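You operate a simulated robot arm through the tools that you are given. There is no shell and no other tool. Be economical: measure what you need, move in short steps, check, and stop when the job is done.

The job below is to be done with a simulated two-armed robot. You get a single attempt, and the scene is never put back.

Task
Shut the freezer door. Fetch the salt bowl and set it on the yellow plate. Take the apple basket and put it on the top of the low wall. Fetch the pear basket and stand it on the black tray. Fetch the pestle and set it in the green bowl. Pick up the purple tumbler with one hand, pass it to the other hand and put it on the dining table. Any order will do. Set down upright: apple basket, pear basket, purple tumbler.

Only the result counts: the job must be done as asked and must still hold three seconds after the hand-in. Knocking over, shifting, dropping, spilling or breaking anything else fails it.

Robot
Two 7-joint arms with two-finger parallel grippers on one trunk, on a base that drives. Base frame: it is fixed to the floor where the robot stands at the start and does not move with it; the origin is under the middle of the robot, x ahead of it, y to its left, z up. Readings come in m, degrees, newtons and seconds.
The left shoulder is at the start at [0.07, 0.13, 0.928], the right one opposite. With the tool pointing down near the work surface each hand reaches from about 0.1 to 0.46 m from the robot's upright axis, wherever it stands, measured 20 degrees to its own side. Places, roughly: apple basket [1, -2.25, 0.5]; black tray (25x27x6 cm) [-2.5, -1.4, 0.9]; dining table [2.1, -0.7, 0.8]; freezer door [0.5, 0.3, 1.4]; green bowl (14x14x7 cm) [-0.1, -1.1, 0.5]; pear basket [1, -2, 0.5]; pestle (5x5x14 cm) [1.1, -2.7, 0.9]; purple tumbler (7x7x12 cm) [0.4, -1.5, 0.9]; salt bowl (8x8x5 cm) [0.9, -2.3, 0.8]; top of the low wall (23x231 cm) [2.22, -2.84, 0.62]; yellow plate (21x21x3 cm) [2, 0.8, 0.9]. Payload 1.57 kg a hand.
The tool frame of a hand sits at the grasp point between the pads (the TCP): z along the fingers, y along the line on which they close. The tips reach 0.03 m beyond it. The gripper opens to 0.08 m. The fingers are 0.017 m wide and 0.012 m thick; the gripper's body (0.04 by 0.082 m) begins 0.08 m behind the TCP.
Orientation is told as [roll, pitch, yaw] about the base's x, y, z axes, in that order, counted from this pose: with the fingers straight down and closing along the base's y, the tool's x points along the base's -x, its y along +y and its z along -z.

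Tools
- The arms move only by the tool servo_tool. It takes "left_rows", "right_rows" or both (then of equal length, played together; a hand with none holds still); each is a list of rows, each a list of 3 entries, a list of its own where there are three numbers: the gripper command, from -1 (shut) to 1 (fully open), values between in proportion, then the shift along the base's x, y, z in m, then the turn, a rotation vector about the base's x, y, z in rad. In form: [[hand, [dx, dy, dz], [wx, wy, wz]], ...]. A call has 1 to 12 rows; each row shifts and turns the commanded pose from where the row before left it. Rows are played at 5 a second. More than 0.05 m and 8.6 degrees between two rows, or a gripper value outside its range, and nothing of the call is played. A pose out of reach is approached as far as the arm can. The call stops where the force on the tool passes 40 N (or 10 N more than at its start, if that is more) or the arm is blocked; 0.2 s more then pass. Each finger travels about 0.108 m/s and halts on what it meets, pressing with about 35 N; the grip force reading is that of the motor and also rises with nothing between the fingers. The clock runs only during rows and for 0.2 s after the last one: add rows that do not move to give the fingers time. It gives the time, the measured TCP pose, the force on the tool (base axes), the opening and the grip force at its end, in the units of the frame above (readings bear some noise), with the torque about the TCP (base axes, N m) and any sound that the robot's microphone picked up, and new pictures: "views" is both (left out), scene, wrist or none (wrist: the cameras of the hands that moved).
- Cameras (640 x 400 px; columns grow to the right, rows downward): "scene" is now at [0.116, 0.0607, 1.218]; the picture's right is [0.67, -0.74, 0.00], its down [0.04, 0.04, -1.00] and it looks along [0.74, 0.67, 0.05] (base axes); focal length 214 px, centre (320, 200). "left" rides on the left gripper at [0.072, 0.007, -0.122] in its tool frame; the picture's right is [-0.09, 1.00, 0.00], its down [-0.84, -0.08, -0.54] and it looks along [-0.54, -0.05, 0.84] (tool axes); focal length 238 px, centre (320, 200). "right" rides on the right gripper at [0.072, -0.007, -0.122] in its tool frame; the picture's right is [0.09, 1.00, 0.00], its down [-0.84, 0.08, -0.54] and it looks along [-0.54, 0.05, 0.84] (tool axes); focal length 238 px, centre (320, 200). There is no depth. A picture from a camera that has moved, and an enlarged one, comes with that camera's place and axes in the base frame and with its lens.
- lift_body(by): slides the trunk up (or, below 0, down) by that many m; the arms and the scene camera ride with it, the base frame stays. It gives what a move gives, with no picture.
- steer(legs): drives the robot by 1 to 6 legs, each [ahead, left, turn to the left] in m, m and degrees, along the robot's own axes; the way and the turn of a leg run together, so that a leg with both is an arc; at most 1.5 m and 180 degrees a leg. The arms and the cameras ride along, it lands a little off, and it stops where it bumps. It gives what a move gives, and a new picture of the scene camera.
- head_to(pan, tilt): turns the head with the scene camera to pan (to the left, within 86 degrees either way) and tilt (down, from -29 to 69), counted from straight ahead of the robot. It gives what a move gives, and a new picture of the scene camera.
- zoom(camera, box): a new picture of the part [left, top, right, bottom] of that camera's present view, enlarged. The clock stands still meanwhile.
- hand_in(): hands the job in; it is judged then, once.

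Go step by step. Nothing tells you exact positions but the pictures and the camera data: compare them with the known pose of the tool, close in by small moves and look again before you grip or let go. The budget is 186 turns and 260 pictures, counting those below and the enlarged ones. Unless the task says otherwise, let go and move clear before handing in.

The tools are called after "Call:" as a command line: name --argument value ..., lists and objects as JSON in quotes. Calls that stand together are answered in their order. servo_tool: Moves the arms, as the interface text tells. Its arguments: {"type":"object","properties":{"left_rows":{"type":"array"},"right_rows":{"type":"array"},"views":{"type":"string","enum":["both","scene","wrist","none"]}},"required":[]} The other tools are called the same way: lift_body (by) slides the trunk up or down; steer (legs) drives the base; head_to (pan, tilt) turns the head that bears the scene camera; zoom (camera, box) takes an enlarged picture of a part of a camera's view; hand_in () hands the job in.

At the start:

```text
t: 0.0
left_position: [0.2697, 0.3529, 0.9994]
left_orientation: [0.0, 0.0, -0.1]
left_force: [-0.3, 0.1, -0.9]
left_wrist_torque: [-0.01, 0.0, 0.03]
left_finger_gap: 0.08
left_grip_force: 0.1
right_position: [0.2774, 0.0125, 1.0005]
right_orientation: [0.1, 0.0, 0.0]
right_force: [-0.8, -0.3, 0.1]
right_wrist_torque: [-0.01, 0.01, 0.01]
right_finger_gap: 0.08
right_grip_force: 0.0
trunk travel left (down, up): [-0.566, 0.374]
robot x, y, heading: [-0.0015, -0.0016, 0.0]
head pan, tilt: [42.4, -3.1]
```

scene: 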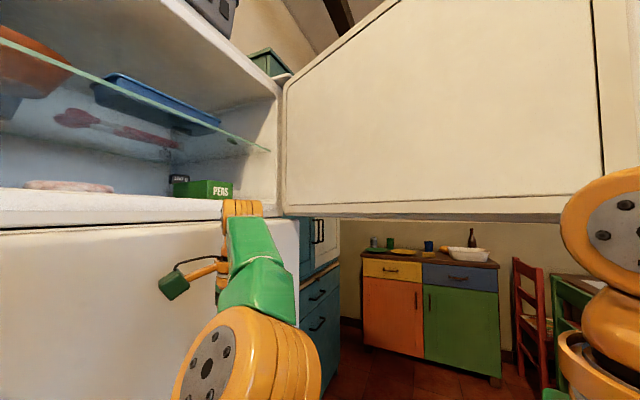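
right: 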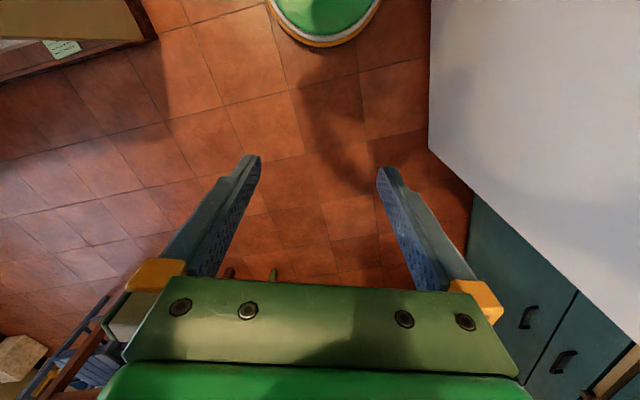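
left: 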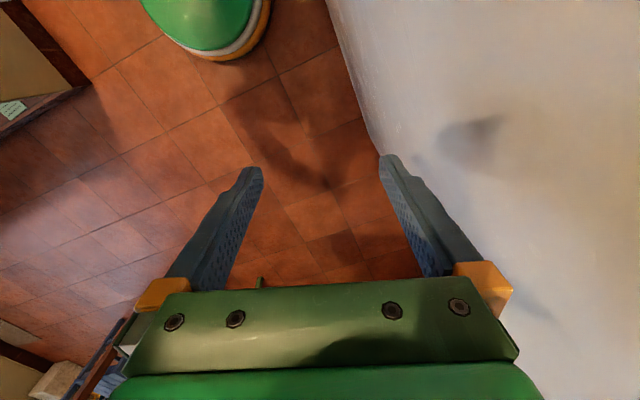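

I see the open freezer on the left, with its door swung out in front of me. First I look around to learn the layout.

Call:
head_to --pan 0 --tilt 10

Call:
head_to --pan -70 --tilt 15

Call:
head_to --pan 20 --tilt -25

```text
t: 1.1
left_position: [0.2695, 0.3522, 0.9996]
left_orientation: [-0.1, 0.1, -0.1]
left_force: [-0.2, 1.0, -0.1]
left_wrist_torque: [0.01, -0.01, -0.03]
left_finger_gap: 0.08
left_grip_force: 0.1
right_position: [0.2776, 0.0129, 1.0002]
right_orientation: [0.2, 0.0, 0.0]
right_force: [0.1, -0.6, -0.1]
right_wrist_torque: [0.01, -0.01, -0.01]
right_finger_gap: 0.0799
right_grip_force: 0.1
trunk travel left (down, up): [-0.566, 0.374]
robot x, y, heading: [0.0004, 0.001, 0.1]
head pan, tilt: [0.0, 10.0]
camera scene: at [0.1436, 0.0011, 1.1972], right [0.0, -1.0, 0.0], down [-0.17, 0.0, -0.98], along [0.98, 0.0, -0.17], focal length 214 px, centre (320, 200)
```

scene: 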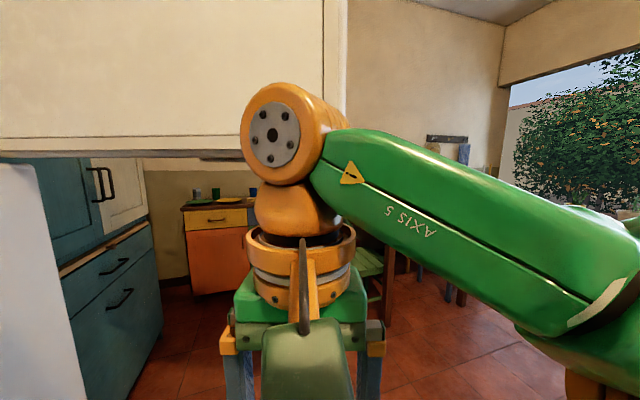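

```text
t: 2.5
left_position: [0.2685, 0.3535, 0.9993]
left_orientation: [-0.1, 0.0, -0.1]
left_force: [0.1, 0.5, -0.4]
left_wrist_torque: [-0.02, -0.01, 0.02]
left_finger_gap: 0.0801
left_grip_force: 0.2
right_position: [0.2778, 0.0121, 0.9999]
right_orientation: [0.1, 0.0, 0.0]
right_force: [0.5, -0.4, 0.4]
right_wrist_torque: [-0.03, 0.01, -0.01]
right_finger_gap: 0.08
right_grip_force: 0.1
trunk travel left (down, up): [-0.566, 0.374]
robot x, y, heading: [-0.003, -0.0005, 0.1]
head pan, tilt: [-70.0, 15.0]
camera scene: at [0.0827, -0.0867, 1.1891], right [-0.94, -0.34, 0.0], down [-0.09, 0.24, -0.97], along [0.33, -0.91, -0.26], focal length 214 px, centre (320, 200)
```

scene: 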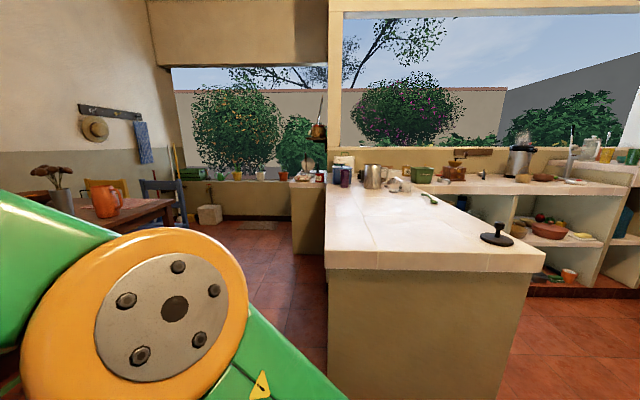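

```text
t: 4.2
left_position: [0.2702, 0.352, 0.9992]
left_orientation: [-0.1, 0.1, -0.1]
left_force: [-0.6, -0.4, 1.2]
left_wrist_torque: [0.03, 0.0, -0.04]
left_finger_gap: 0.0801
left_grip_force: 0.2
right_position: [0.2765, 0.0124, 0.9998]
right_orientation: [0.1, -0.1, 0.0]
right_force: [-0.7, 0.2, 0.4]
right_wrist_torque: [-0.01, 0.02, -0.01]
right_finger_gap: 0.0801
right_grip_force: 0.0
trunk travel left (down, up): [-0.566, 0.374]
robot x, y, heading: [-0.0005, -0.0032, 0.1]
head pan, tilt: [20.0, -25.0]
camera scene: at [0.1174, 0.0252, 1.2489], right [0.34, -0.94, 0.0], down [0.4, 0.14, -0.91], along [0.85, 0.31, 0.42], focal length 214 px, centre (320, 200)
```

scene: 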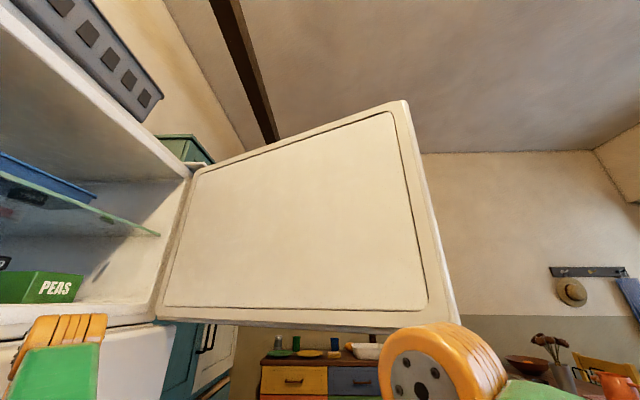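

The door hangs about 0.7 m ahead, with its bottom near 1.2 m, and swings about its left edge. I lower the trunk to pass under it and take a second view for parallax.

Call:
lift_body --by -0.35

Call:
head_to --pan 20 --tilt -29

Call:
head_to --pan -40 --tilt 5

```text
t: 7.6
left_position: [0.2685, 0.353, 0.6488]
left_orientation: [0.0, 0.0, -0.1]
left_force: [0.2, 0.0, -0.6]
left_wrist_torque: [0.01, -0.01, -0.02]
left_finger_gap: 0.08
left_grip_force: 0.2
right_position: [0.2774, 0.0127, 0.6508]
right_orientation: [0.1, 0.1, 0.0]
right_force: [-1.0, 0.3, 0.2]
right_wrist_torque: [0.01, 0.0, 0.01]
right_finger_gap: 0.08
right_grip_force: 0.0
trunk travel left (down, up): [-0.216, 0.724]
robot x, y, heading: [-0.0008, -0.0001, 0.2]
head pan, tilt: [20.0, -25.0]
```

```text
t: 8.2
left_position: [0.269, 0.3524, 0.6501]
left_orientation: [0.1, -0.1, -0.1]
left_force: [0.1, -0.1, -0.8]
left_wrist_torque: [0.0, 0.0, 0.0]
left_finger_gap: 0.0799
left_grip_force: 0.1
right_position: [0.2766, 0.0131, 0.649]
right_orientation: [0.2, 0.0, 0.1]
right_force: [1.2, -0.1, 0.9]
right_wrist_torque: [-0.02, -0.02, 0.02]
right_finger_gap: 0.0801
right_grip_force: 0.1
trunk travel left (down, up): [-0.216, 0.724]
robot x, y, heading: [0.0006, -0.0033, 0.1]
head pan, tilt: [20.0, -28.6]
camera scene: at [0.1136, 0.0239, 0.9033], right [0.34, -0.94, 0.0], down [0.45, 0.16, -0.88], along [0.82, 0.3, 0.48], focal length 214 px, centre (320, 200)
```

scene: 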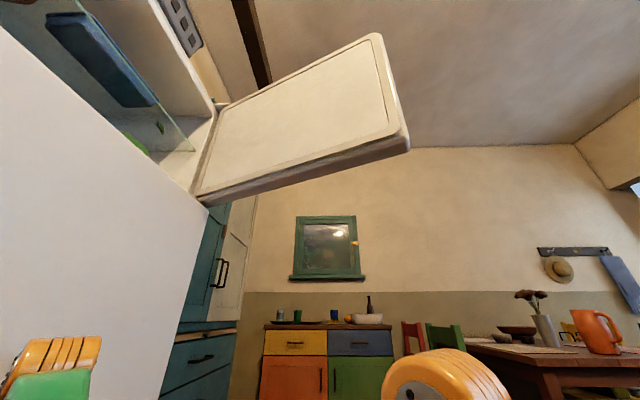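

```text
t: 9.5
left_position: [0.2688, 0.3518, 0.6502]
left_orientation: [-0.1, 0.0, 0.0]
left_force: [0.8, 0.6, 0.5]
left_wrist_torque: [0.03, 0.01, 0.03]
left_finger_gap: 0.08
left_grip_force: 0.0
right_position: [0.2772, 0.0128, 0.6497]
right_orientation: [0.1, 0.0, 0.0]
right_force: [0.3, 0.1, -0.1]
right_wrist_torque: [0.01, 0.02, 0.04]
right_finger_gap: 0.0799
right_grip_force: 0.1
trunk travel left (down, up): [-0.216, 0.724]
robot x, y, heading: [-0.0008, 0.0006, -0.0]
head pan, tilt: [-40.0, 5.0]
camera scene: at [0.121, -0.058, 0.8553], right [-0.64, -0.77, 0.0], down [-0.07, 0.06, -1.0], along [0.76, -0.64, -0.09], focal length 214 px, centre (320, 200)
```

scene: 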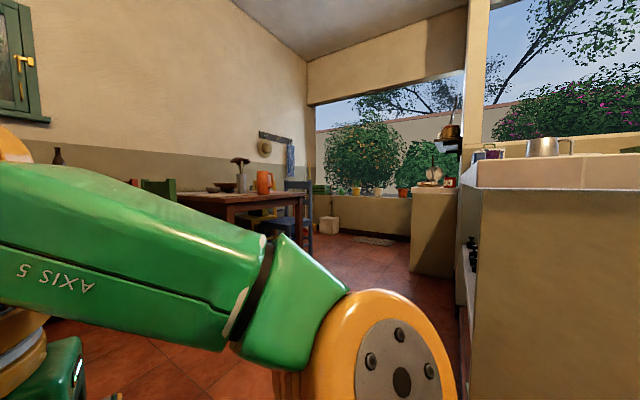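

Parallax puts the door's hinge near (0.56, 0.61) and its free edge near (0.47, -0.01), bottom at 1.23 m. I drive under it and turn round to face its outer side.

Call:
steer --legs '[[1.05, 0.0, 0], [0, 0, 180]]'

Call:
head_to --pan 0 --tilt -25

Call:
head_to --pan 75 --tilt 5

```text
t: 22.0
left_position: [0.7428, -0.3227, 0.6499]
left_orientation: [0.0, 0.0, 174.4]
left_force: [-0.4, -0.8, 0.4]
left_wrist_torque: [0.0, 0.02, 0.02]
left_finger_gap: 0.08
left_grip_force: 0.0
right_position: [0.7686, 0.0163, 0.6503]
right_orientation: [0.1, 0.0, 174.4]
right_force: [0.4, 0.2, 0.4]
right_wrist_torque: [0.0, -0.02, 0.0]
right_finger_gap: 0.0799
right_grip_force: 0.1
trunk travel left (down, up): [-0.216, 0.724]
robot x, y, heading: [1.0448, 0.0021, 174.6]
head pan, tilt: [-40.0, 5.0]
camera scene: at [0.9316, 0.0724, 0.8553], right [0.71, 0.7, 0.0], down [0.06, -0.06, -1.0], along [-0.7, 0.71, -0.09], focal length 214 px, centre (320, 200)
```

scene: 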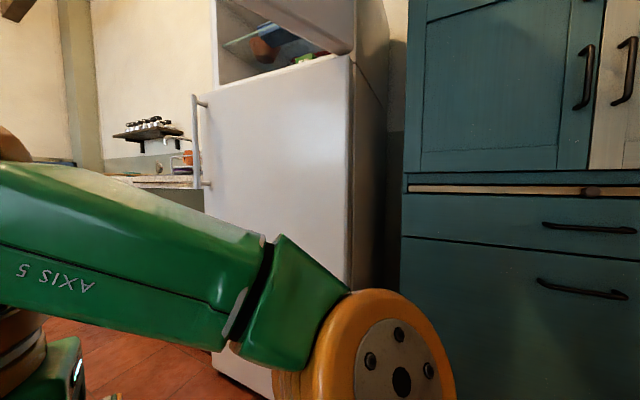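

```text
t: 23.1
left_position: [0.7426, -0.3236, 0.6501]
left_orientation: [-0.1, 0.1, 174.4]
left_force: [0.3, 0.1, -0.1]
left_wrist_torque: [0.04, 0.02, -0.01]
left_finger_gap: 0.08
left_grip_force: 0.0
right_position: [0.7671, 0.0163, 0.6502]
right_orientation: [0.1, 0.0, 174.4]
right_force: [0.6, -0.9, 0.2]
right_wrist_torque: [0.0, 0.01, 0.02]
right_finger_gap: 0.08
right_grip_force: 0.1
trunk travel left (down, up): [-0.216, 0.724]
robot x, y, heading: [1.0478, -0.0, 174.2]
head pan, tilt: [0.0, -25.0]
camera scene: at [0.9252, 0.0137, 0.8989], right [0.1, 1.0, 0.0], down [-0.42, 0.04, -0.91], along [-0.9, 0.09, 0.42], focal length 214 px, centre (320, 200)
```

scene: 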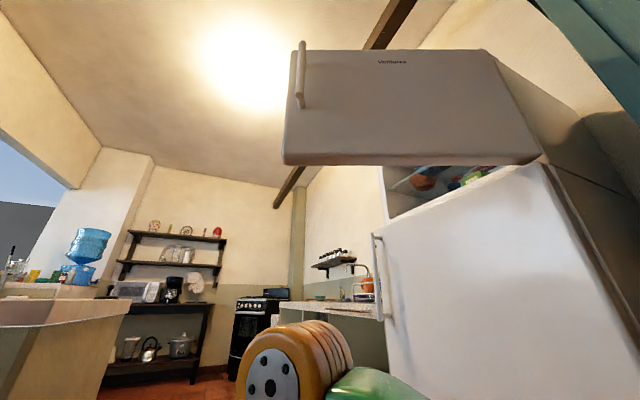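

```text
t: 24.6
left_position: [0.744, -0.3232, 0.6503]
left_orientation: [0.0, 0.0, 174.3]
left_force: [-0.1, -0.2, -0.2]
left_wrist_torque: [0.0, 0.02, 0.01]
left_finger_gap: 0.0801
left_grip_force: 0.1
right_position: [0.7688, 0.0157, 0.6497]
right_orientation: [0.1, 0.1, 174.4]
right_force: [-0.6, 0.0, -0.2]
right_wrist_torque: [0.0, 0.0, 0.0]
right_finger_gap: 0.0801
right_grip_force: 0.1
trunk travel left (down, up): [-0.216, 0.724]
robot x, y, heading: [1.0451, 0.0069, 174.0]
head pan, tilt: [75.0, 5.0]
camera scene: at [0.9636, -0.0792, 0.8553], right [-0.94, 0.35, 0.0], down [0.03, 0.08, -1.0], along [-0.35, -0.93, -0.09], focal length 214 px, centre (320, 200)
```

scene: 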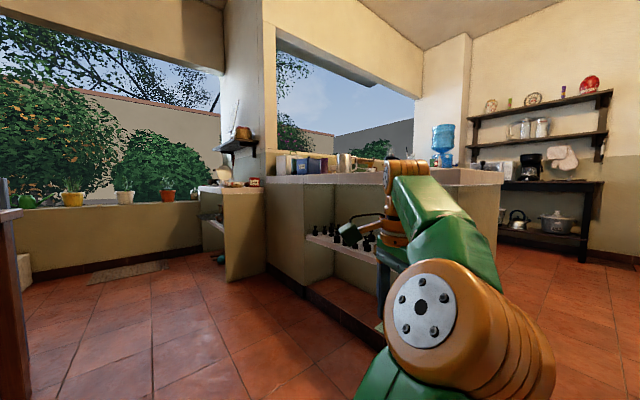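

The door's outer face runs from about (0.46, -0.03) to (0.53, 0.63). I raise the trunk so the hands come level with the door, side-step toward it, and extend the right hand as the pusher.

Call:
lift_body --by 0.7

Call:
steer --legs '[[0.0, -0.17, 6]]'

Call:
servo_tool --right_rows '[[-1, [-0.04, 0, 0], [0, 0, 0]], [-1, [-0.04, 0, 0], [0, 0, 0]], [-1, [-0.04, 0, 0], [0, 0, 0]], [-1, [0, 0, 0], [0, 0, 0]]]' --views "none"

Call:
head_to --pan 0 --tilt 30

```text
refused: 0.7 is not a number from -0.4 to 0.4
```

```text
t: 26.0
left_position: [0.785, -0.1821, 0.6494]
left_orientation: [0.0, 0.0, -179.9]
left_force: [0.2, 0.9, -0.4]
left_wrist_torque: [0.02, 0.04, 0.03]
left_finger_gap: 0.08
left_grip_force: 0.1
right_position: [0.7758, 0.1589, 0.6494]
right_orientation: [0.2, 0.0, -179.8]
right_force: [-0.9, -1.0, 0.1]
right_wrist_torque: [0.03, 0.0, 0.0]
right_finger_gap: 0.08
right_grip_force: 0.1
trunk travel left (down, up): [-0.216, 0.724]
robot x, y, heading: [1.0522, 0.1713, -179.9]
head pan, tilt: [75.0, 5.0]
camera scene: at [0.9802, 0.0836, 0.8553], right [-0.97, 0.26, 0.0], down [0.02, 0.08, -1.0], along [-0.25, -0.96, -0.09], focal length 214 px, centre (320, 200)
```

scene: 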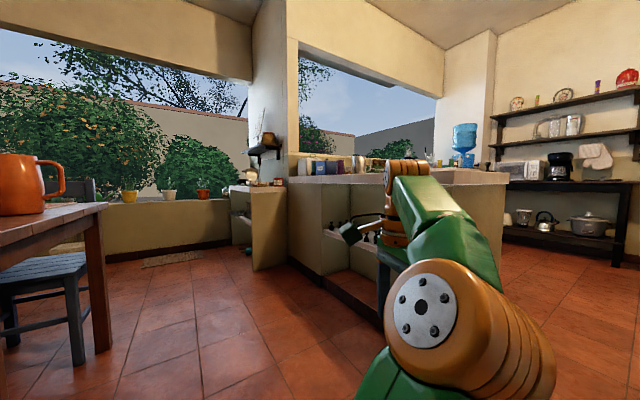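

```text
t: 27.0
left_position: [0.784, -0.1812, 0.6493]
left_orientation: [0.0, 0.0, -180.0]
left_force: [-0.8, -0.6, -0.1]
left_wrist_torque: [0.0, 0.0, 0.01]
left_finger_gap: 0.08
left_grip_force: 0.1
right_position: [0.7343, 0.1665, 0.6434]
right_orientation: [0.2, 0.2, -179.9]
right_force: [-0.1, 0.4, 0.0]
right_wrist_torque: [0.01, 0.0, 0.0]
right_finger_gap: 0.0
right_grip_force: 21.6
right hand out of reach, approached as far as the arm can: row 1, 2, 3
trunk travel left (down, up): [-0.216, 0.724]
robot x, y, heading: [1.0559, 0.1733, -179.7]
head pan, tilt: [75.0, 5.0]
```

```text
t: 28.5
left_position: [0.7853, -0.1809, 0.6493]
left_orientation: [0.1, 0.1, -179.9]
left_force: [0.3, -0.3, -0.7]
left_wrist_torque: [0.01, -0.02, -0.03]
left_finger_gap: 0.0799
left_grip_force: 0.0
right_position: [0.7343, 0.1663, 0.6428]
right_orientation: [0.0, 0.1, -179.8]
right_force: [0.7, -0.1, -0.1]
right_wrist_torque: [-0.04, 0.01, -0.01]
right_finger_gap: 0.0001
right_grip_force: 21.1
trunk travel left (down, up): [-0.216, 0.724]
robot x, y, heading: [1.0534, 0.1719, -179.9]
head pan, tilt: [0.0, 30.0]
camera scene: at [0.9132, 0.1718, 0.8149], right [0.0, 1.0, 0.0], down [0.5, 0.0, -0.87], along [-0.87, 0.0, -0.5], focal length 214 px, centre (320, 200)
```

scene: 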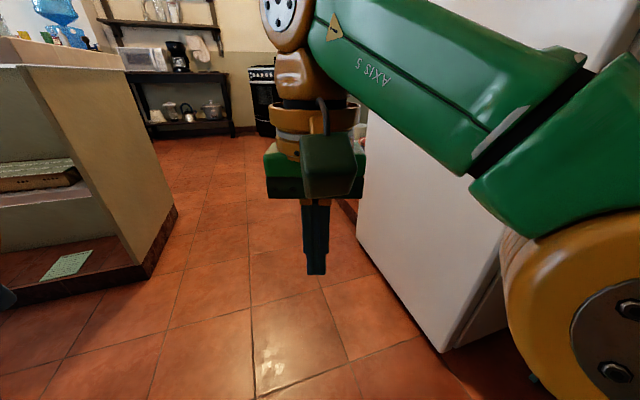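

The arm is near its reach limit at this height, so I raise the trunk in two steps. I keep the hand a little lower relative to the shoulder so it reaches further.

Call:
lift_body --by 0.4

Call:
lift_body --by 0.32

Call:
servo_tool --right_rows '[[-1, [0, 0, -0.04], [0, 0, 0]], [-1, [0, 0.02, -0.04], [0, 0, 0]], [-1, [-0.03, 0.02, 0], [0, 0, 0]], [-1, [-0.03, 0.02, 0], [0, 0, 0]]]' --views "none"

Call:
head_to --pan 0 --tilt 25

```text
t: 32.3
left_position: [0.7864, -0.1822, 1.0494]
left_orientation: [0.0, 0.0, -179.9]
left_force: [0.9, 0.0, 0.3]
left_wrist_torque: [-0.03, 0.01, -0.03]
left_finger_gap: 0.0799
left_grip_force: 0.1
right_position: [0.734, 0.1658, 1.0427]
right_orientation: [0.3, 0.2, -179.9]
right_force: [0.2, 0.2, -0.3]
right_wrist_torque: [-0.02, 0.04, 0.02]
right_finger_gap: 0.0
right_grip_force: 21.4
trunk travel left (down, up): [-0.616, 0.324]
robot x, y, heading: [1.0506, 0.1715, -179.6]
head pan, tilt: [0.0, 30.0]
```

```text
t: 35.5
left_position: [0.7862, -0.1816, 1.3699]
left_orientation: [-0.1, 0.0, -179.9]
left_force: [0.5, 0.0, 0.0]
left_wrist_torque: [0.05, -0.08, 0.0]
left_finger_gap: 0.0799
left_grip_force: 0.0
right_position: [0.7352, 0.1657, 1.3629]
right_orientation: [0.1, 0.2, -179.9]
right_force: [0.4, -1.2, 0.3]
right_wrist_torque: [0.0, 0.02, -0.03]
right_finger_gap: 0.0
right_grip_force: 21.4
trunk travel left (down, up): [-0.936, 0.004]
robot x, y, heading: [1.0506, 0.1719, -180.1]
head pan, tilt: [0.0, 30.0]
```

```text
t: 36.5
left_position: [0.7842, -0.1818, 1.3695]
left_orientation: [0.0, 0.1, -179.9]
left_force: [-0.8, 1.0, 0.2]
left_wrist_torque: [-0.02, -0.01, 0.02]
left_finger_gap: 0.0801
left_grip_force: 0.1
right_position: [0.6709, 0.2254, 1.283]
right_orientation: [0.1, 0.3, 180.0]
right_force: [0.0, -0.1, 0.2]
right_wrist_torque: [0.05, -0.05, -0.01]
right_finger_gap: 0.0002
right_grip_force: 21.4
trunk travel left (down, up): [-0.936, 0.004]
robot x, y, heading: [1.0555, 0.1715, -180.0]
head pan, tilt: [0.0, 30.0]
```

```text
t: 37.2
left_position: [0.7852, -0.1821, 1.3692]
left_orientation: [-0.1, 0.0, -180.0]
left_force: [1.3, 0.2, 0.1]
left_wrist_torque: [-0.02, 0.0, 0.05]
left_finger_gap: 0.0797
left_grip_force: 0.0
right_position: [0.6734, 0.2255, 1.284]
right_orientation: [0.1, 0.1, -179.9]
right_force: [-0.1, -0.4, 0.6]
right_wrist_torque: [0.0, -0.01, -0.01]
right_finger_gap: 0.0
right_grip_force: 21.3
trunk travel left (down, up): [-0.936, 0.004]
robot x, y, heading: [1.0534, 0.1694, -179.8]
head pan, tilt: [0.0, 25.0]
camera scene: at [0.9108, 0.1718, 1.5427], right [0.0, 1.0, 0.0], down [0.42, 0.0, -0.91], along [-0.91, 0.0, -0.42], focal length 214 px, centre (320, 200)
```

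scene: 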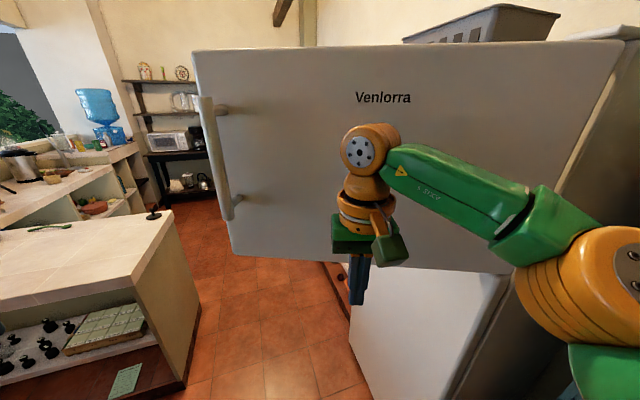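

The hand is in front of the middle of the door. I drive ahead until it touches, then follow an arc about the hinge.

Call:
steer --legs '[[0.12, 0.0, 0]]'

Call:
steer --legs '[[0.115, 0.085, -15]]'

```text
t: 38.4
left_position: [0.6737, -0.1828, 1.3707]
left_orientation: [0.0, -0.4, -179.9]
left_force: [0.4, -0.4, 0.4]
left_wrist_torque: [0.03, 0.04, -0.04]
left_finger_gap: 0.0802
left_grip_force: 0.1
right_position: [0.5592, 0.2261, 1.2865]
right_orientation: [0.1, -0.2, -179.9]
right_force: [0.5, -0.3, -0.1]
right_wrist_torque: [-0.01, 0.05, -0.02]
right_finger_gap: 0.0
right_grip_force: 21.3
trunk travel left (down, up): [-0.936, 0.004]
robot x, y, heading: [0.934, 0.1717, -179.8]
head pan, tilt: [0.0, 25.0]
camera scene: at [0.7992, 0.1712, 1.5436], right [0.0, 1.0, 0.0], down [0.42, 0.0, -0.91], along [-0.91, 0.0, -0.42], focal length 214 px, centre (320, 200)
```

scene: 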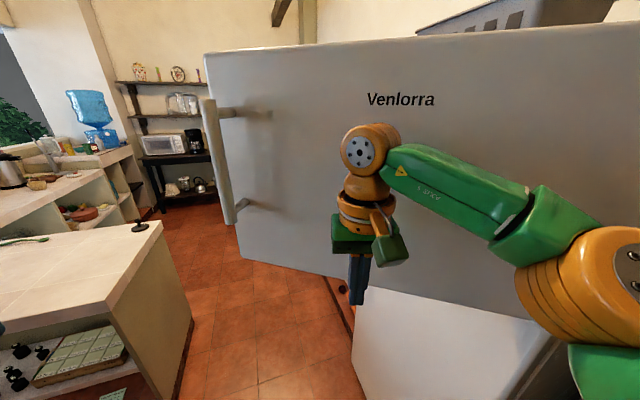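

```text
t: 39.8
left_position: [0.4647, -0.1687, 1.3715]
left_orientation: [0.1, -0.4, 164.9]
left_force: [0.8, 0.1, 0.9]
left_wrist_torque: [0.01, 0.04, -0.01]
left_finger_gap: 0.08
left_grip_force: 0.2
right_position: [0.4615, 0.2547, 1.2866]
right_orientation: [0.3, -0.2, 164.9]
right_force: [0.8, 0.1, 0.7]
right_wrist_torque: [-0.01, 0.04, 0.02]
right_finger_gap: 0.0001
right_grip_force: 21.5
trunk travel left (down, up): [-0.936, 0.004]
robot x, y, heading: [0.8056, 0.1014, 165.2]
head pan, tilt: [0.0, 25.0]
camera scene: at [0.6788, 0.1397, 1.5437], right [0.26, 0.97, 0.0], down [0.4, -0.11, -0.91], along [-0.88, 0.23, -0.42], focal length 214 px, centre (320, 200)
```

scene: 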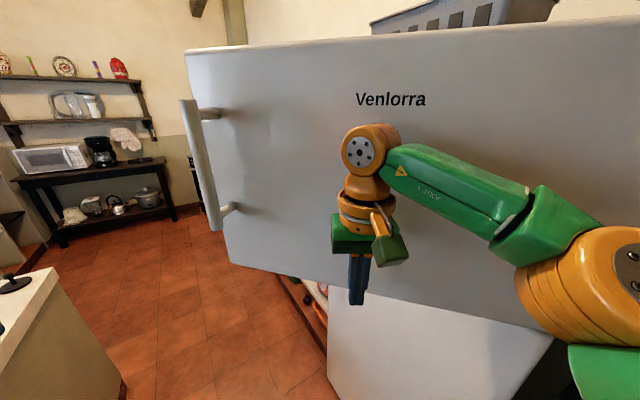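

The door is following the hand. I keep going along the arc.

Call:
steer --legs '[[0.115, 0.085, -15], [0.115, 0.085, -15]]'

```text
t: 42.0
left_position: [0.0947, 0.0069, 1.3708]
left_orientation: [0.1, -0.5, 134.8]
left_force: [0.1, -1.2, -0.1]
left_wrist_torque: [0.03, 0.02, 0.02]
left_finger_gap: 0.0799
left_grip_force: 0.1
right_position: [0.3054, 0.3743, 1.2874]
right_orientation: [0.2, -0.2, 135.0]
right_force: [1.1, 0.1, 0.1]
right_wrist_torque: [0.0, 0.05, -0.03]
right_finger_gap: 0.0
right_grip_force: 21.3
trunk travel left (down, up): [-0.936, 0.004]
robot x, y, heading: [0.5272, 0.0696, 134.9]
head pan, tilt: [0.0, 25.0]
camera scene: at [0.435, 0.1674, 1.5436], right [0.71, 0.71, 0.0], down [0.29, -0.3, -0.91], along [-0.64, 0.64, -0.42], focal length 214 px, centre (320, 200)
```

scene: 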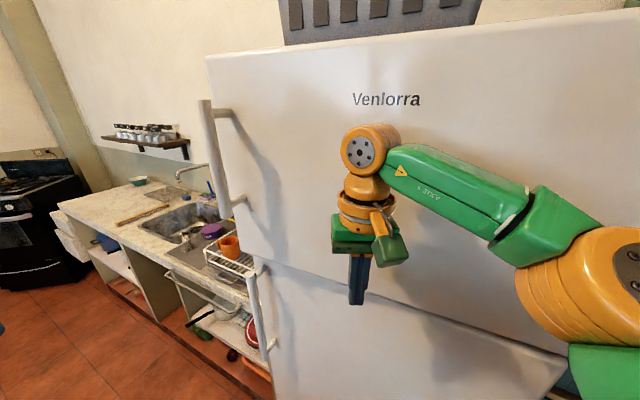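

Call:
steer --legs '[[0.105, 0.095, -15], [0.105, 0.095, -15]]'

```text
t: 43.1
left_position: [0.0005, 0.082, 1.3701]
left_orientation: [-0.3, -0.4, 125.9]
left_force: [0.8, 0.4, -0.3]
left_wrist_torque: [0.0, 0.01, 0.01]
left_finger_gap: 0.08
left_grip_force: 0.0
right_position: [0.2678, 0.4078, 1.2854]
right_orientation: [-0.3, 0.5, 126.4]
right_force: [-0.5, -11.0, 2.7]
right_wrist_torque: [1.35, 0.06, 0.09]
right_finger_gap: 0.0001
right_grip_force: 21.0
trunk travel left (down, up): [-0.936, 0.004]
robot x, y, heading: [0.4452, 0.0792, 126.1]
head pan, tilt: [0.0, 25.0]
stopped in leg 1: the force on the tool passed its limit at 106 N (the readings are from after the stop); the commanded pose is now the measured one
camera scene: at [0.3618, 0.1861, 1.5437], right [0.81, 0.59, 0.0], down [0.25, -0.34, -0.91], along [-0.53, 0.74, -0.42], focal length 214 px, centre (320, 200)
```

scene: 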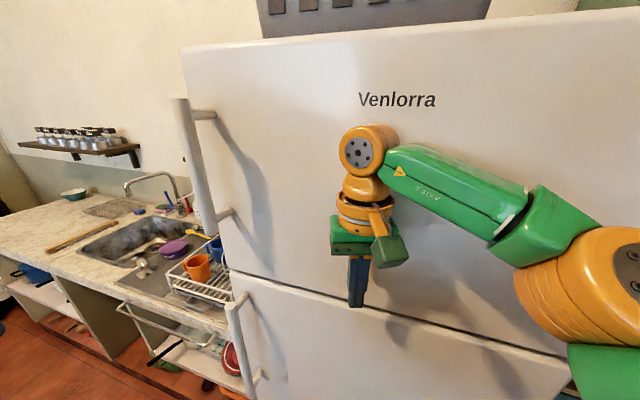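

The push was stopped by force, and the door looks flush with the lower cabinet. I back off and check.

Call:
steer --legs '[[-0.3, 0.0, 0]]'

Call:
head_to --pan -10 --tilt 15

```text
t: 45.2
left_position: [0.1742, -0.1452, 1.369]
left_orientation: [0.0, 0.1, 125.6]
left_force: [-0.7, 1.0, 0.7]
left_wrist_torque: [0.01, 0.01, 0.03]
left_finger_gap: 0.0801
left_grip_force: 0.1
right_position: [0.4427, 0.1799, 1.2833]
right_orientation: [-0.1, 1.1, 126.0]
right_force: [0.4, 0.0, 0.2]
right_wrist_torque: [0.0, -0.01, 0.0]
right_finger_gap: 0.0001
right_grip_force: 20.9
trunk travel left (down, up): [-0.936, 0.004]
robot x, y, heading: [0.6196, -0.161, 125.7]
head pan, tilt: [0.0, 25.0]
camera scene: at [0.5338, -0.0403, 1.5423], right [0.81, 0.58, 0.0], down [0.25, -0.35, -0.9], along [-0.53, 0.73, -0.43], focal length 214 px, centre (320, 200)
```

scene: 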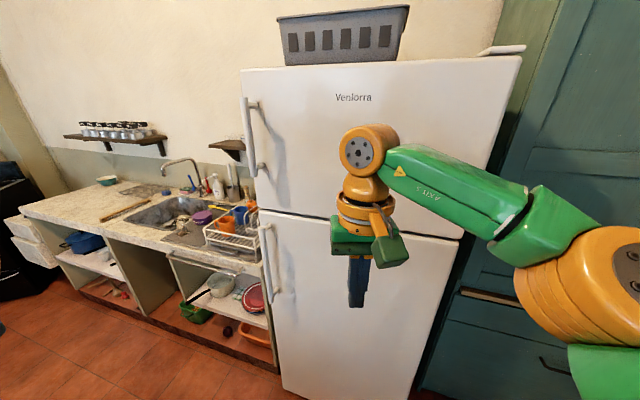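

```text
t: 45.9
left_position: [0.1757, -0.147, 1.3696]
left_orientation: [-0.1, 0.0, 125.6]
left_force: [-0.2, 0.3, 0.8]
left_wrist_torque: [0.01, 0.0, 0.0]
left_finger_gap: 0.08
left_grip_force: 0.0
right_position: [0.4442, 0.1768, 1.284]
right_orientation: [-0.1, 0.8, 126.0]
right_force: [0.4, 0.0, 0.4]
right_wrist_torque: [-0.04, -0.03, -0.01]
right_finger_gap: 0.0
right_grip_force: 21.5
trunk travel left (down, up): [-0.936, 0.004]
robot x, y, heading: [0.6185, -0.1626, 125.9]
head pan, tilt: [-10.0, 15.0]
camera scene: at [0.549, -0.0336, 1.5589], right [0.9, 0.43, 0.0], down [0.11, -0.23, -0.97], along [-0.42, 0.87, -0.26], focal length 214 px, centre (320, 200)
```

scene: 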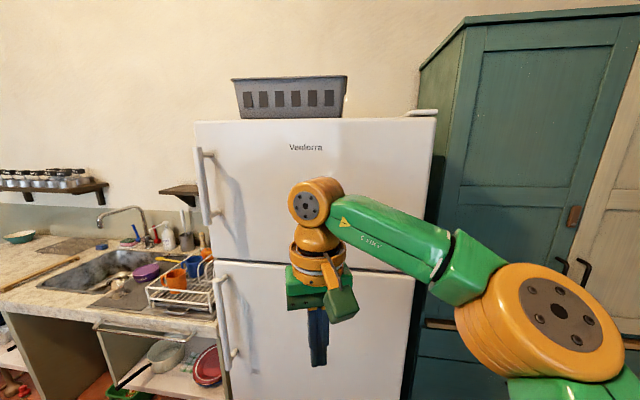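

Call:
zoom --camera "scene" --box '[180, 100, 300, 300]'

Call:
zoom --camera "scene" --box '[320, 80, 480, 180]'

```text
2.00 times, centred on (240, 200) of scene
camera zoom: at [0.549, -0.0336, 1.5589], right [0.9, 0.43, 0.0], down [0.11, -0.23, -0.97], along [-0.42, 0.87, -0.26], focal length 429 px, centre (480, 200)
```

zoom: 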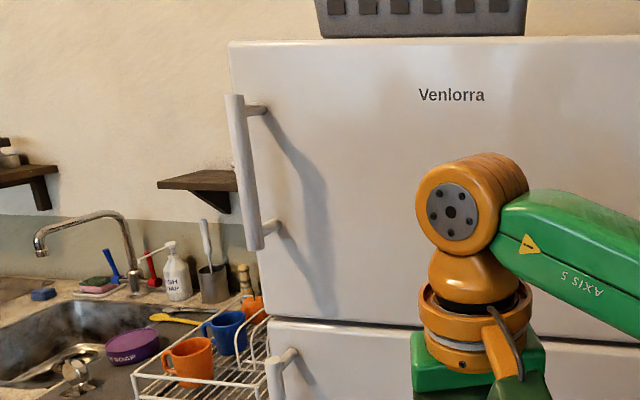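

```text
4.00 times, centred on (400, 130) of scene
camera zoom: at [0.549, -0.0336, 1.5589], right [0.9, 0.43, 0.0], down [0.11, -0.23, -0.97], along [-0.42, 0.87, -0.26], focal length 858 px, centre (0, 480)
```

zoom: 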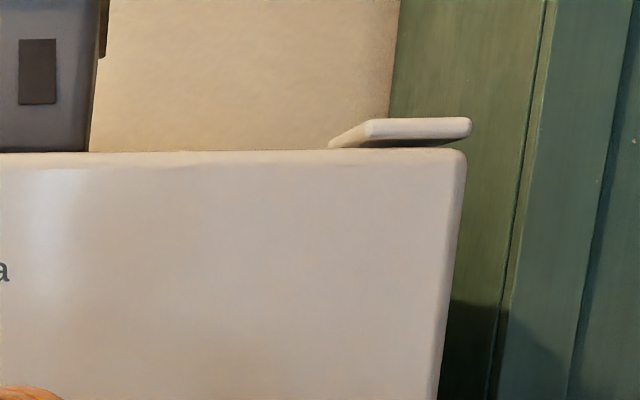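

The door is shut and parallel with the lower door. Next I retract the hand, lower the trunk and drive toward the counter to find the objects.

Call:
servo_tool --right_rows '[[-1, [0.03, -0.04, 0.03], [0, 0, 0]], [-1, [0.02, -0.04, 0.02], [0, 0, 0]], [1, [0.02, -0.03, 0.02], [0, 0, 0]]]' --views "none"

Call:
lift_body --by -0.3

Call:
steer --legs '[[-0.85, -0.05, 0], [0, 0, 60]]'

Call:
head_to --pan 30 --tilt 20

```text
refused: row 1 steps farther than a row can; nothing moved
```

```text
t: 48.9
left_position: [0.1752, -0.1477, 1.0696]
left_orientation: [-0.1, 0.0, 125.6]
left_force: [0.4, -0.2, 0.6]
left_wrist_torque: [0.03, 0.01, 0.05]
left_finger_gap: 0.0802
left_grip_force: 0.0
right_position: [0.4443, 0.1766, 0.9845]
right_orientation: [-0.1, 1.0, 126.1]
right_force: [0.1, -0.1, -0.9]
right_wrist_torque: [-0.02, -0.02, 0.02]
right_finger_gap: 0.0
right_grip_force: 21.3
trunk travel left (down, up): [-0.636, 0.304]
robot x, y, heading: [0.6213, -0.1633, 125.5]
head pan, tilt: [-10.0, 15.0]
```

```text
t: 56.1
left_position: [0.9366, -1.2063, 1.0686]
left_orientation: [0.0, 0.0, -173.6]
left_force: [0.4, 0.3, -0.2]
left_wrist_torque: [-0.05, 0.01, 0.01]
left_finger_gap: 0.0802
left_grip_force: 0.0
right_position: [0.7849, -0.8144, 0.9834]
right_orientation: [-0.1, 0.8, -173.1]
right_force: [0.1, -0.2, 0.4]
right_wrist_torque: [0.02, -0.01, -0.05]
right_finger_gap: 0.0
right_grip_force: 21.3
trunk travel left (down, up): [-0.636, 0.304]
robot x, y, heading: [1.1656, -0.828, -173.2]
head pan, tilt: [-10.0, 15.0]
camera scene: at [1.0215, -0.8252, 1.259], right [0.06, 1.0, 0.0], down [0.26, -0.02, -0.97], along [-0.96, 0.06, -0.26], focal length 214 px, centre (320, 200)
```

scene: 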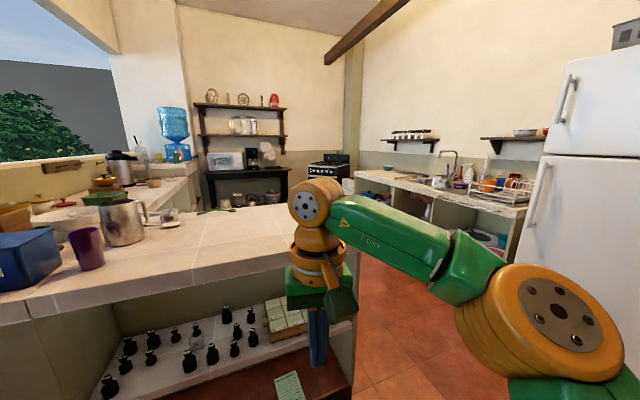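

```text
t: 57.2
left_position: [0.9364, -1.2081, 1.0697]
left_orientation: [0.1, 0.0, -173.5]
left_force: [-0.1, 0.3, 0.0]
left_wrist_torque: [-0.01, -0.02, 0.01]
left_finger_gap: 0.0801
left_grip_force: 0.0
right_position: [0.7838, -0.8136, 0.9836]
right_orientation: [-0.1, 1.0, -173.1]
right_force: [-0.3, 0.5, -0.6]
right_wrist_torque: [0.0, -0.01, 0.0]
right_finger_gap: 0.0002
right_grip_force: 21.2
trunk travel left (down, up): [-0.636, 0.304]
robot x, y, heading: [1.1623, -0.8288, -173.4]
head pan, tilt: [30.0, 20.0]
camera scene: at [1.0399, -0.8862, 1.2509], right [-0.6, 0.8, 0.0], down [0.27, 0.2, -0.94], along [-0.75, -0.56, -0.34], focal length 214 px, centre (320, 200)
```

scene: 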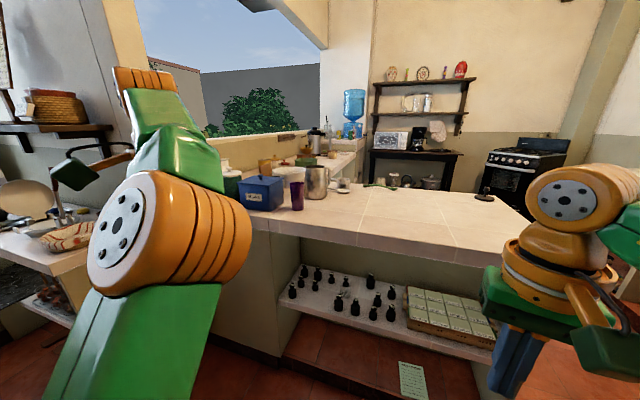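

The purple tumbler stands on the peninsula beside the blue box and the pitcher. I look further left for the baskets, salt bowl and pestle.

Call:
head_to --pan 80 --tilt 20

Call:
zoom --camera "scene" --box '[240, 100, 480, 250]'

```text
t: 58.4
left_position: [0.937, -1.2072, 1.0676]
left_orientation: [0.1, 0.0, -173.5]
left_force: [-0.1, 0.4, 0.3]
left_wrist_torque: [-0.01, -0.01, 0.0]
left_finger_gap: 0.08
left_grip_force: 0.1
right_position: [0.7857, -0.8142, 0.9838]
right_orientation: [-0.1, 0.9, -173.1]
right_force: [-0.2, 0.0, 0.7]
right_wrist_torque: [0.0, 0.0, -0.03]
right_finger_gap: 0.0
right_grip_force: 21.4
trunk travel left (down, up): [-0.636, 0.304]
robot x, y, heading: [1.167, -0.8263, -173.6]
head pan, tilt: [80.0, 20.0]
camera scene: at [1.1091, -0.9238, 1.2509], right [-1.0, 0.06, 0.0], down [0.02, 0.34, -0.94], along [-0.06, -0.94, -0.34], focal length 214 px, centre (320, 200)
```

scene: 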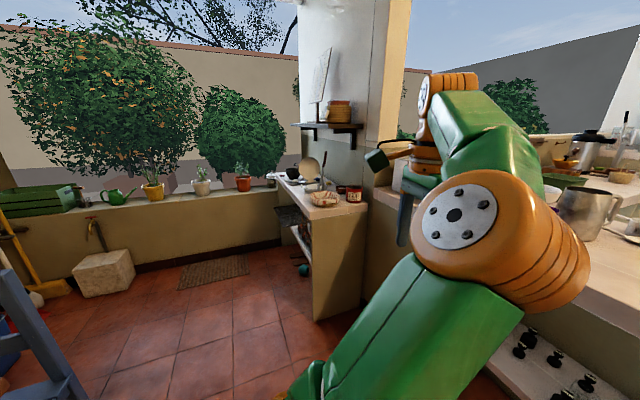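

```text
2.67 times, centred on (360, 175) of scene
camera zoom: at [1.1091, -0.9238, 1.2509], right [-1.0, 0.06, 0.0], down [0.02, 0.34, -0.94], along [-0.06, -0.94, -0.34], focal length 572 px, centre (213, 267)
```

zoom: 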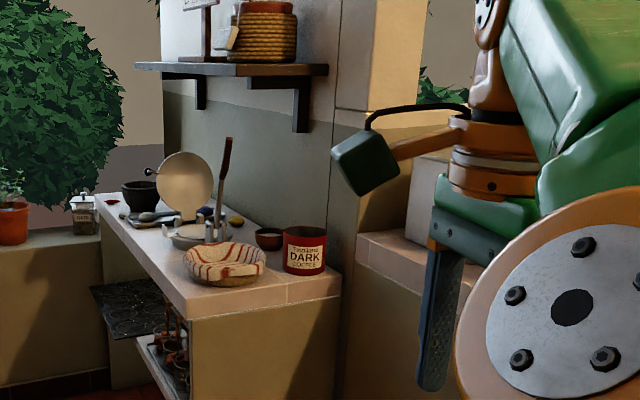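

The narrow counter by the pillar holds the small bowl, mortar and pestle, and the baskets should be on its shelf. I start with the tumbler, near (0.43, -1.45), picking it with the left hand: retract the right hand, raise the trunk for clearance and drive up.

Call:
servo_tool --right_rows '[[0, [0.04, 0, 0.02], [0, 0, 0]], [1, [0.04, 0, 0.02], [0, 0, 0]], [1, [0.03, 0, 0.02], [0, 0, 0]]]' --views "none"

Call:
lift_body --by 0.15

Call:
head_to --pan 25 --tilt 35

Call:
steer --legs '[[0.34, 0.24, 13]]'

```text
t: 59.2
left_position: [0.9391, -1.2072, 1.0705]
left_orientation: [0.0, -0.2, -173.5]
left_force: [-0.1, 0.3, 1.2]
left_wrist_torque: [0.06, 0.02, -0.01]
left_finger_gap: 0.0803
left_grip_force: 0.0
right_position: [0.8939, -0.812, 1.0436]
right_orientation: [-0.1, 0.8, -173.0]
right_force: [0.6, 0.0, -0.8]
right_wrist_torque: [0.03, 0.03, -0.01]
right_finger_gap: 0.0798
right_grip_force: 0.0
trunk travel left (down, up): [-0.636, 0.304]
robot x, y, heading: [1.1673, -0.8227, -173.0]
head pan, tilt: [80.0, 20.0]
```

```text
t: 60.9
left_position: [0.9365, -1.2067, 1.2193]
left_orientation: [0.0, 0.0, -173.5]
left_force: [-0.7, -0.6, 0.0]
left_wrist_torque: [-0.03, -0.01, 0.0]
left_finger_gap: 0.08
left_grip_force: 0.0
right_position: [0.8919, -0.8118, 1.1934]
right_orientation: [-0.1, 0.9, -173.1]
right_force: [-0.1, -0.1, 0.7]
right_wrist_torque: [0.0, 0.01, 0.0]
right_finger_gap: 0.08
right_grip_force: 0.1
trunk travel left (down, up): [-0.786, 0.154]
robot x, y, heading: [1.1598, -0.8274, -173.1]
head pan, tilt: [80.0, 20.0]
```

```text
t: 62.2
left_position: [0.9373, -1.2073, 1.22]
left_orientation: [0.1, 0.1, -173.5]
left_force: [0.4, 0.1, -1.2]
left_wrist_torque: [0.01, 0.01, -0.03]
left_finger_gap: 0.0801
left_grip_force: 0.1
right_position: [0.8921, -0.8117, 1.1927]
right_orientation: [-0.1, 0.9, -173.1]
right_force: [0.0, 0.2, 0.4]
right_wrist_torque: [-0.01, 0.0, -0.02]
right_finger_gap: 0.0797
right_grip_force: 0.1
trunk travel left (down, up): [-0.786, 0.154]
robot x, y, heading: [1.1652, -0.8232, -173.4]
head pan, tilt: [25.0, 35.0]
camera scene: at [1.0398, -0.8771, 1.3771], right [-0.52, 0.85, 0.0], down [0.49, 0.3, -0.82], along [-0.7, -0.43, -0.57], focal length 214 px, centre (320, 200)
```

scene: 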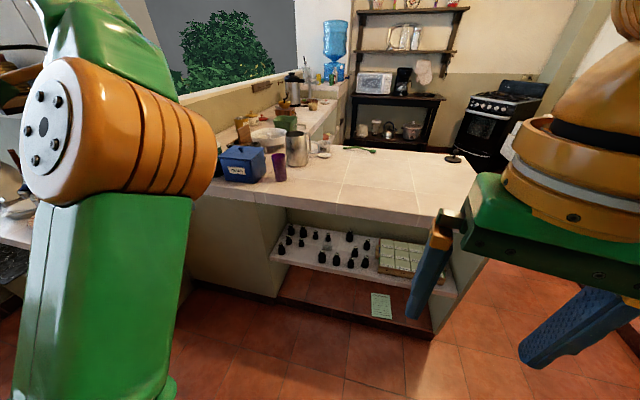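

```text
t: 64.7
left_position: [0.7498, -1.5547, 1.2202]
left_orientation: [0.0, 0.0, -160.7]
left_force: [0.0, 0.1, 0.0]
left_wrist_torque: [0.02, 0.01, -0.02]
left_finger_gap: 0.0801
left_grip_force: 0.2
right_position: [0.6187, -1.1794, 1.1927]
right_orientation: [-0.1, 0.8, -160.3]
right_force: [0.3, 0.0, 1.2]
right_wrist_torque: [-0.02, -0.02, -0.02]
right_finger_gap: 0.0801
right_grip_force: 0.1
trunk travel left (down, up): [-0.786, 0.154]
robot x, y, heading: [0.8864, -1.1356, -160.8]
head pan, tilt: [25.0, 35.0]
camera scene: at [0.7764, -1.2089, 1.3773], right [-0.7, 0.71, 0.0], down [0.41, 0.4, -0.82], along [-0.59, -0.57, -0.57], focal length 214 px, centre (320, 200)
```

scene: 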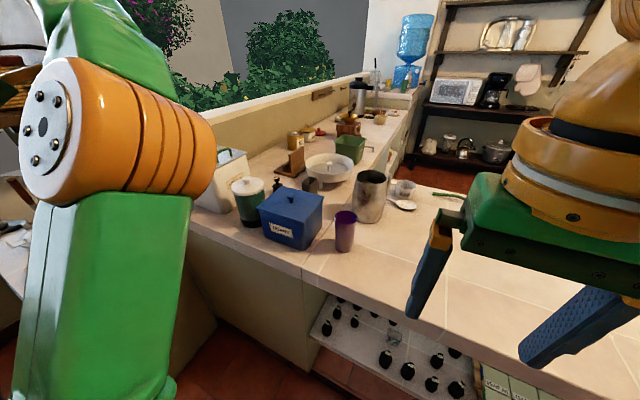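

The tumbler is at about (0.43, -1.455), roughly 0.56 m away. I move 0.11 m closer, then bring the left hand above it.

Call:
steer --legs '[[0.11, 0.0, 0]]'

```text
t: 65.9
left_position: [0.6462, -1.59, 1.2208]
left_orientation: [0.0, -0.2, -160.8]
left_force: [0.0, -0.2, 0.1]
left_wrist_torque: [0.01, 0.0, -0.03]
left_finger_gap: 0.0801
left_grip_force: 0.0
right_position: [0.5174, -1.2152, 1.1952]
right_orientation: [0.0, 0.7, -160.4]
right_force: [0.2, -0.1, 0.0]
right_wrist_torque: [0.0, 0.0, 0.0]
right_finger_gap: 0.0801
right_grip_force: 0.0
trunk travel left (down, up): [-0.786, 0.154]
robot x, y, heading: [0.778, -1.1673, -160.5]
head pan, tilt: [25.0, 35.0]
camera scene: at [0.6753, -1.2455, 1.3775], right [-0.7, 0.72, 0.0], down [0.41, 0.4, -0.82], along [-0.59, -0.57, -0.57], focal length 214 px, centre (320, 200)
```

scene: 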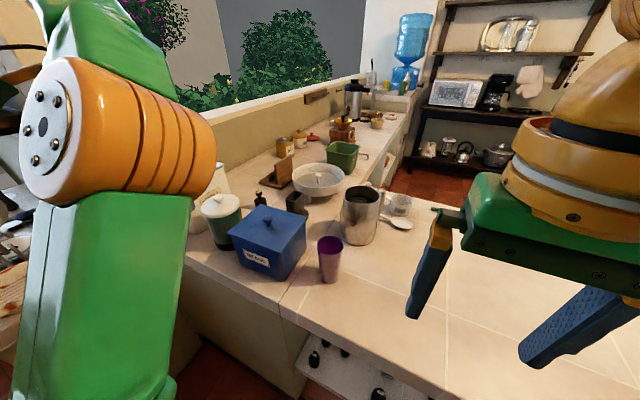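

Call:
servo_tool --left_rows '[[1, [-0.04, 0.022, 0], [0, 0, 0]], [1, [-0.04, 0.022, 0], [0, 0, 0]], [1, [-0.04, 0.022, 0], [0, 0, 0]], [1, [-0.04, 0.022, 0], [0, 0, 0]], [1, [-0.035, 0.022, -0.02], [0, 0, 0]], [1, [-0.03, 0.022, -0.03], [0, 0, 0]], [1, [0, 0, -0.02], [0, 0, 0]]]'

```text
t: 67.5
left_position: [0.4265, -1.4566, 1.1369]
left_orientation: [0.0, -0.1, -160.8]
left_force: [-0.3, 0.2, 1.0]
left_wrist_torque: [0.0, 0.03, 0.0]
left_finger_gap: 0.0799
left_grip_force: 0.0
left hand out of reach, approached as far as the arm can: row 4
right_position: [0.5126, -1.2169, 1.1935]
right_orientation: [-0.1, 0.9, -160.4]
right_force: [-0.3, -0.2, -0.4]
right_wrist_torque: [-0.03, 0.0, -0.01]
right_finger_gap: 0.0801
right_grip_force: 0.0
trunk travel left (down, up): [-0.786, 0.154]
robot x, y, heading: [0.7783, -1.1676, -160.5]
head pan, tilt: [25.0, 35.0]
camera scene: at [0.671, -1.2464, 1.3771], right [-0.7, 0.72, 0.0], down [0.41, 0.4, -0.82], along [-0.59, -0.57, -0.57], focal length 214 px, centre (320, 200)
camera left: at [0.4971, -1.4371, 1.2603], right [0.24, -0.97, 0.0], down [-0.81, -0.2, 0.54], along [-0.53, -0.13, -0.84], focal length 238 px, centre (320, 200)
```

scene: 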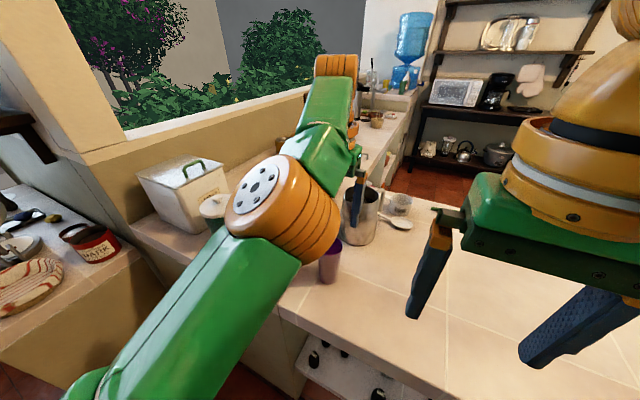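
left: 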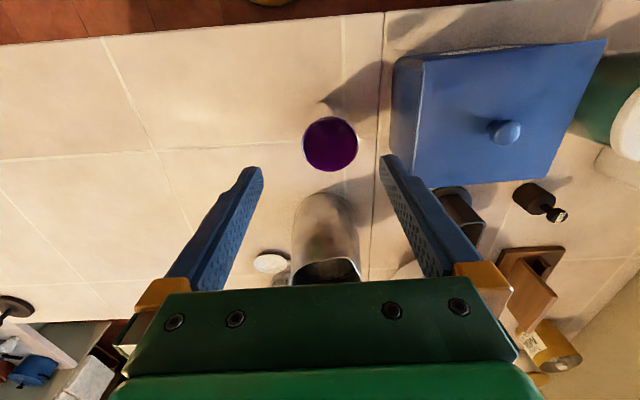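

The tumbler axis works out at (0.403, -1.472) with its rim near z 0.99. I centre over it and descend partway.

Call:
servo_tool --left_rows '[[1, [-0.023, -0.016, 0], [0, 0, 0]], [1, [0, 0, -0.04], [0, 0, 0]], [1, [0, 0, -0.04], [0, 0, 0]]]' --views "wrist"

```text
t: 68.3
left_position: [0.4163, -1.4705, 1.0515]
left_orientation: [0.2, -0.1, -160.9]
left_force: [0.2, 0.2, -0.5]
left_wrist_torque: [-0.01, 0.0, 0.0]
left_finger_gap: 0.0802
left_grip_force: 0.0
left hand out of reach, approached as far as the arm can: row 1
right_position: [0.5144, -1.2169, 1.194]
right_orientation: [-0.1, 0.9, -160.4]
right_force: [0.4, -0.4, -0.4]
right_wrist_torque: [0.02, 0.01, 0.01]
right_finger_gap: 0.08
right_grip_force: 0.0
trunk travel left (down, up): [-0.786, 0.154]
robot x, y, heading: [0.7774, -1.1683, -160.7]
head pan, tilt: [25.0, 35.0]
camera left: at [0.4871, -1.4519, 1.1754], right [0.24, -0.97, 0.0], down [-0.82, -0.2, 0.54], along [-0.53, -0.13, -0.84], focal length 238 px, centre (320, 200)
```

left: 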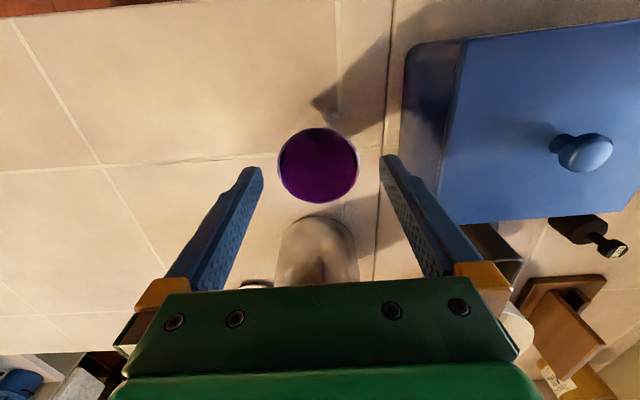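

Call:
servo_tool --left_rows '[[1, [-0.013, -0.002, -0.03], [0, 0, 0]], [1, [0, 0, -0.03], [0, 0, 0]], [1, [0, 0, -0.02], [0, 0, 0]]]' --views "wrist"

```text
t: 69.1
left_position: [0.4016, -1.4731, 0.9712]
left_orientation: [0.0, -0.1, -160.8]
left_force: [-0.9, -0.1, 1.1]
left_wrist_torque: [0.01, 0.0, 0.0]
left_finger_gap: 0.0803
left_grip_force: 0.1
right_position: [0.5128, -1.2178, 1.192]
right_orientation: [-0.1, 0.8, -160.4]
right_force: [0.1, -0.1, -0.3]
right_wrist_torque: [0.01, 0.02, -0.01]
right_finger_gap: 0.0801
right_grip_force: 0.1
trunk travel left (down, up): [-0.786, 0.154]
robot x, y, heading: [0.7817, -1.1695, -160.9]
head pan, tilt: [25.0, 35.0]
camera left: at [0.4726, -1.4547, 1.0952], right [0.24, -0.97, 0.0], down [-0.82, -0.2, 0.54], along [-0.53, -0.13, -0.84], focal length 238 px, centre (320, 200)
```

left: 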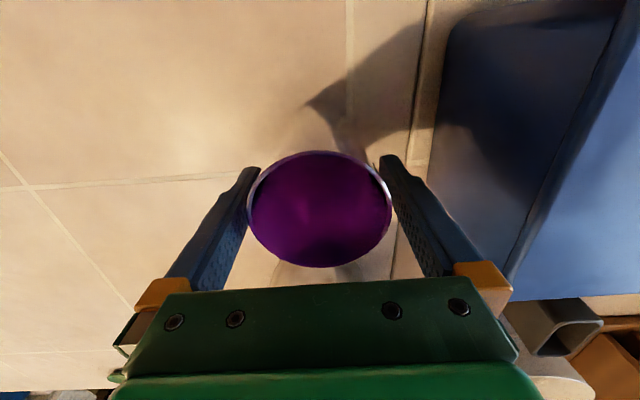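

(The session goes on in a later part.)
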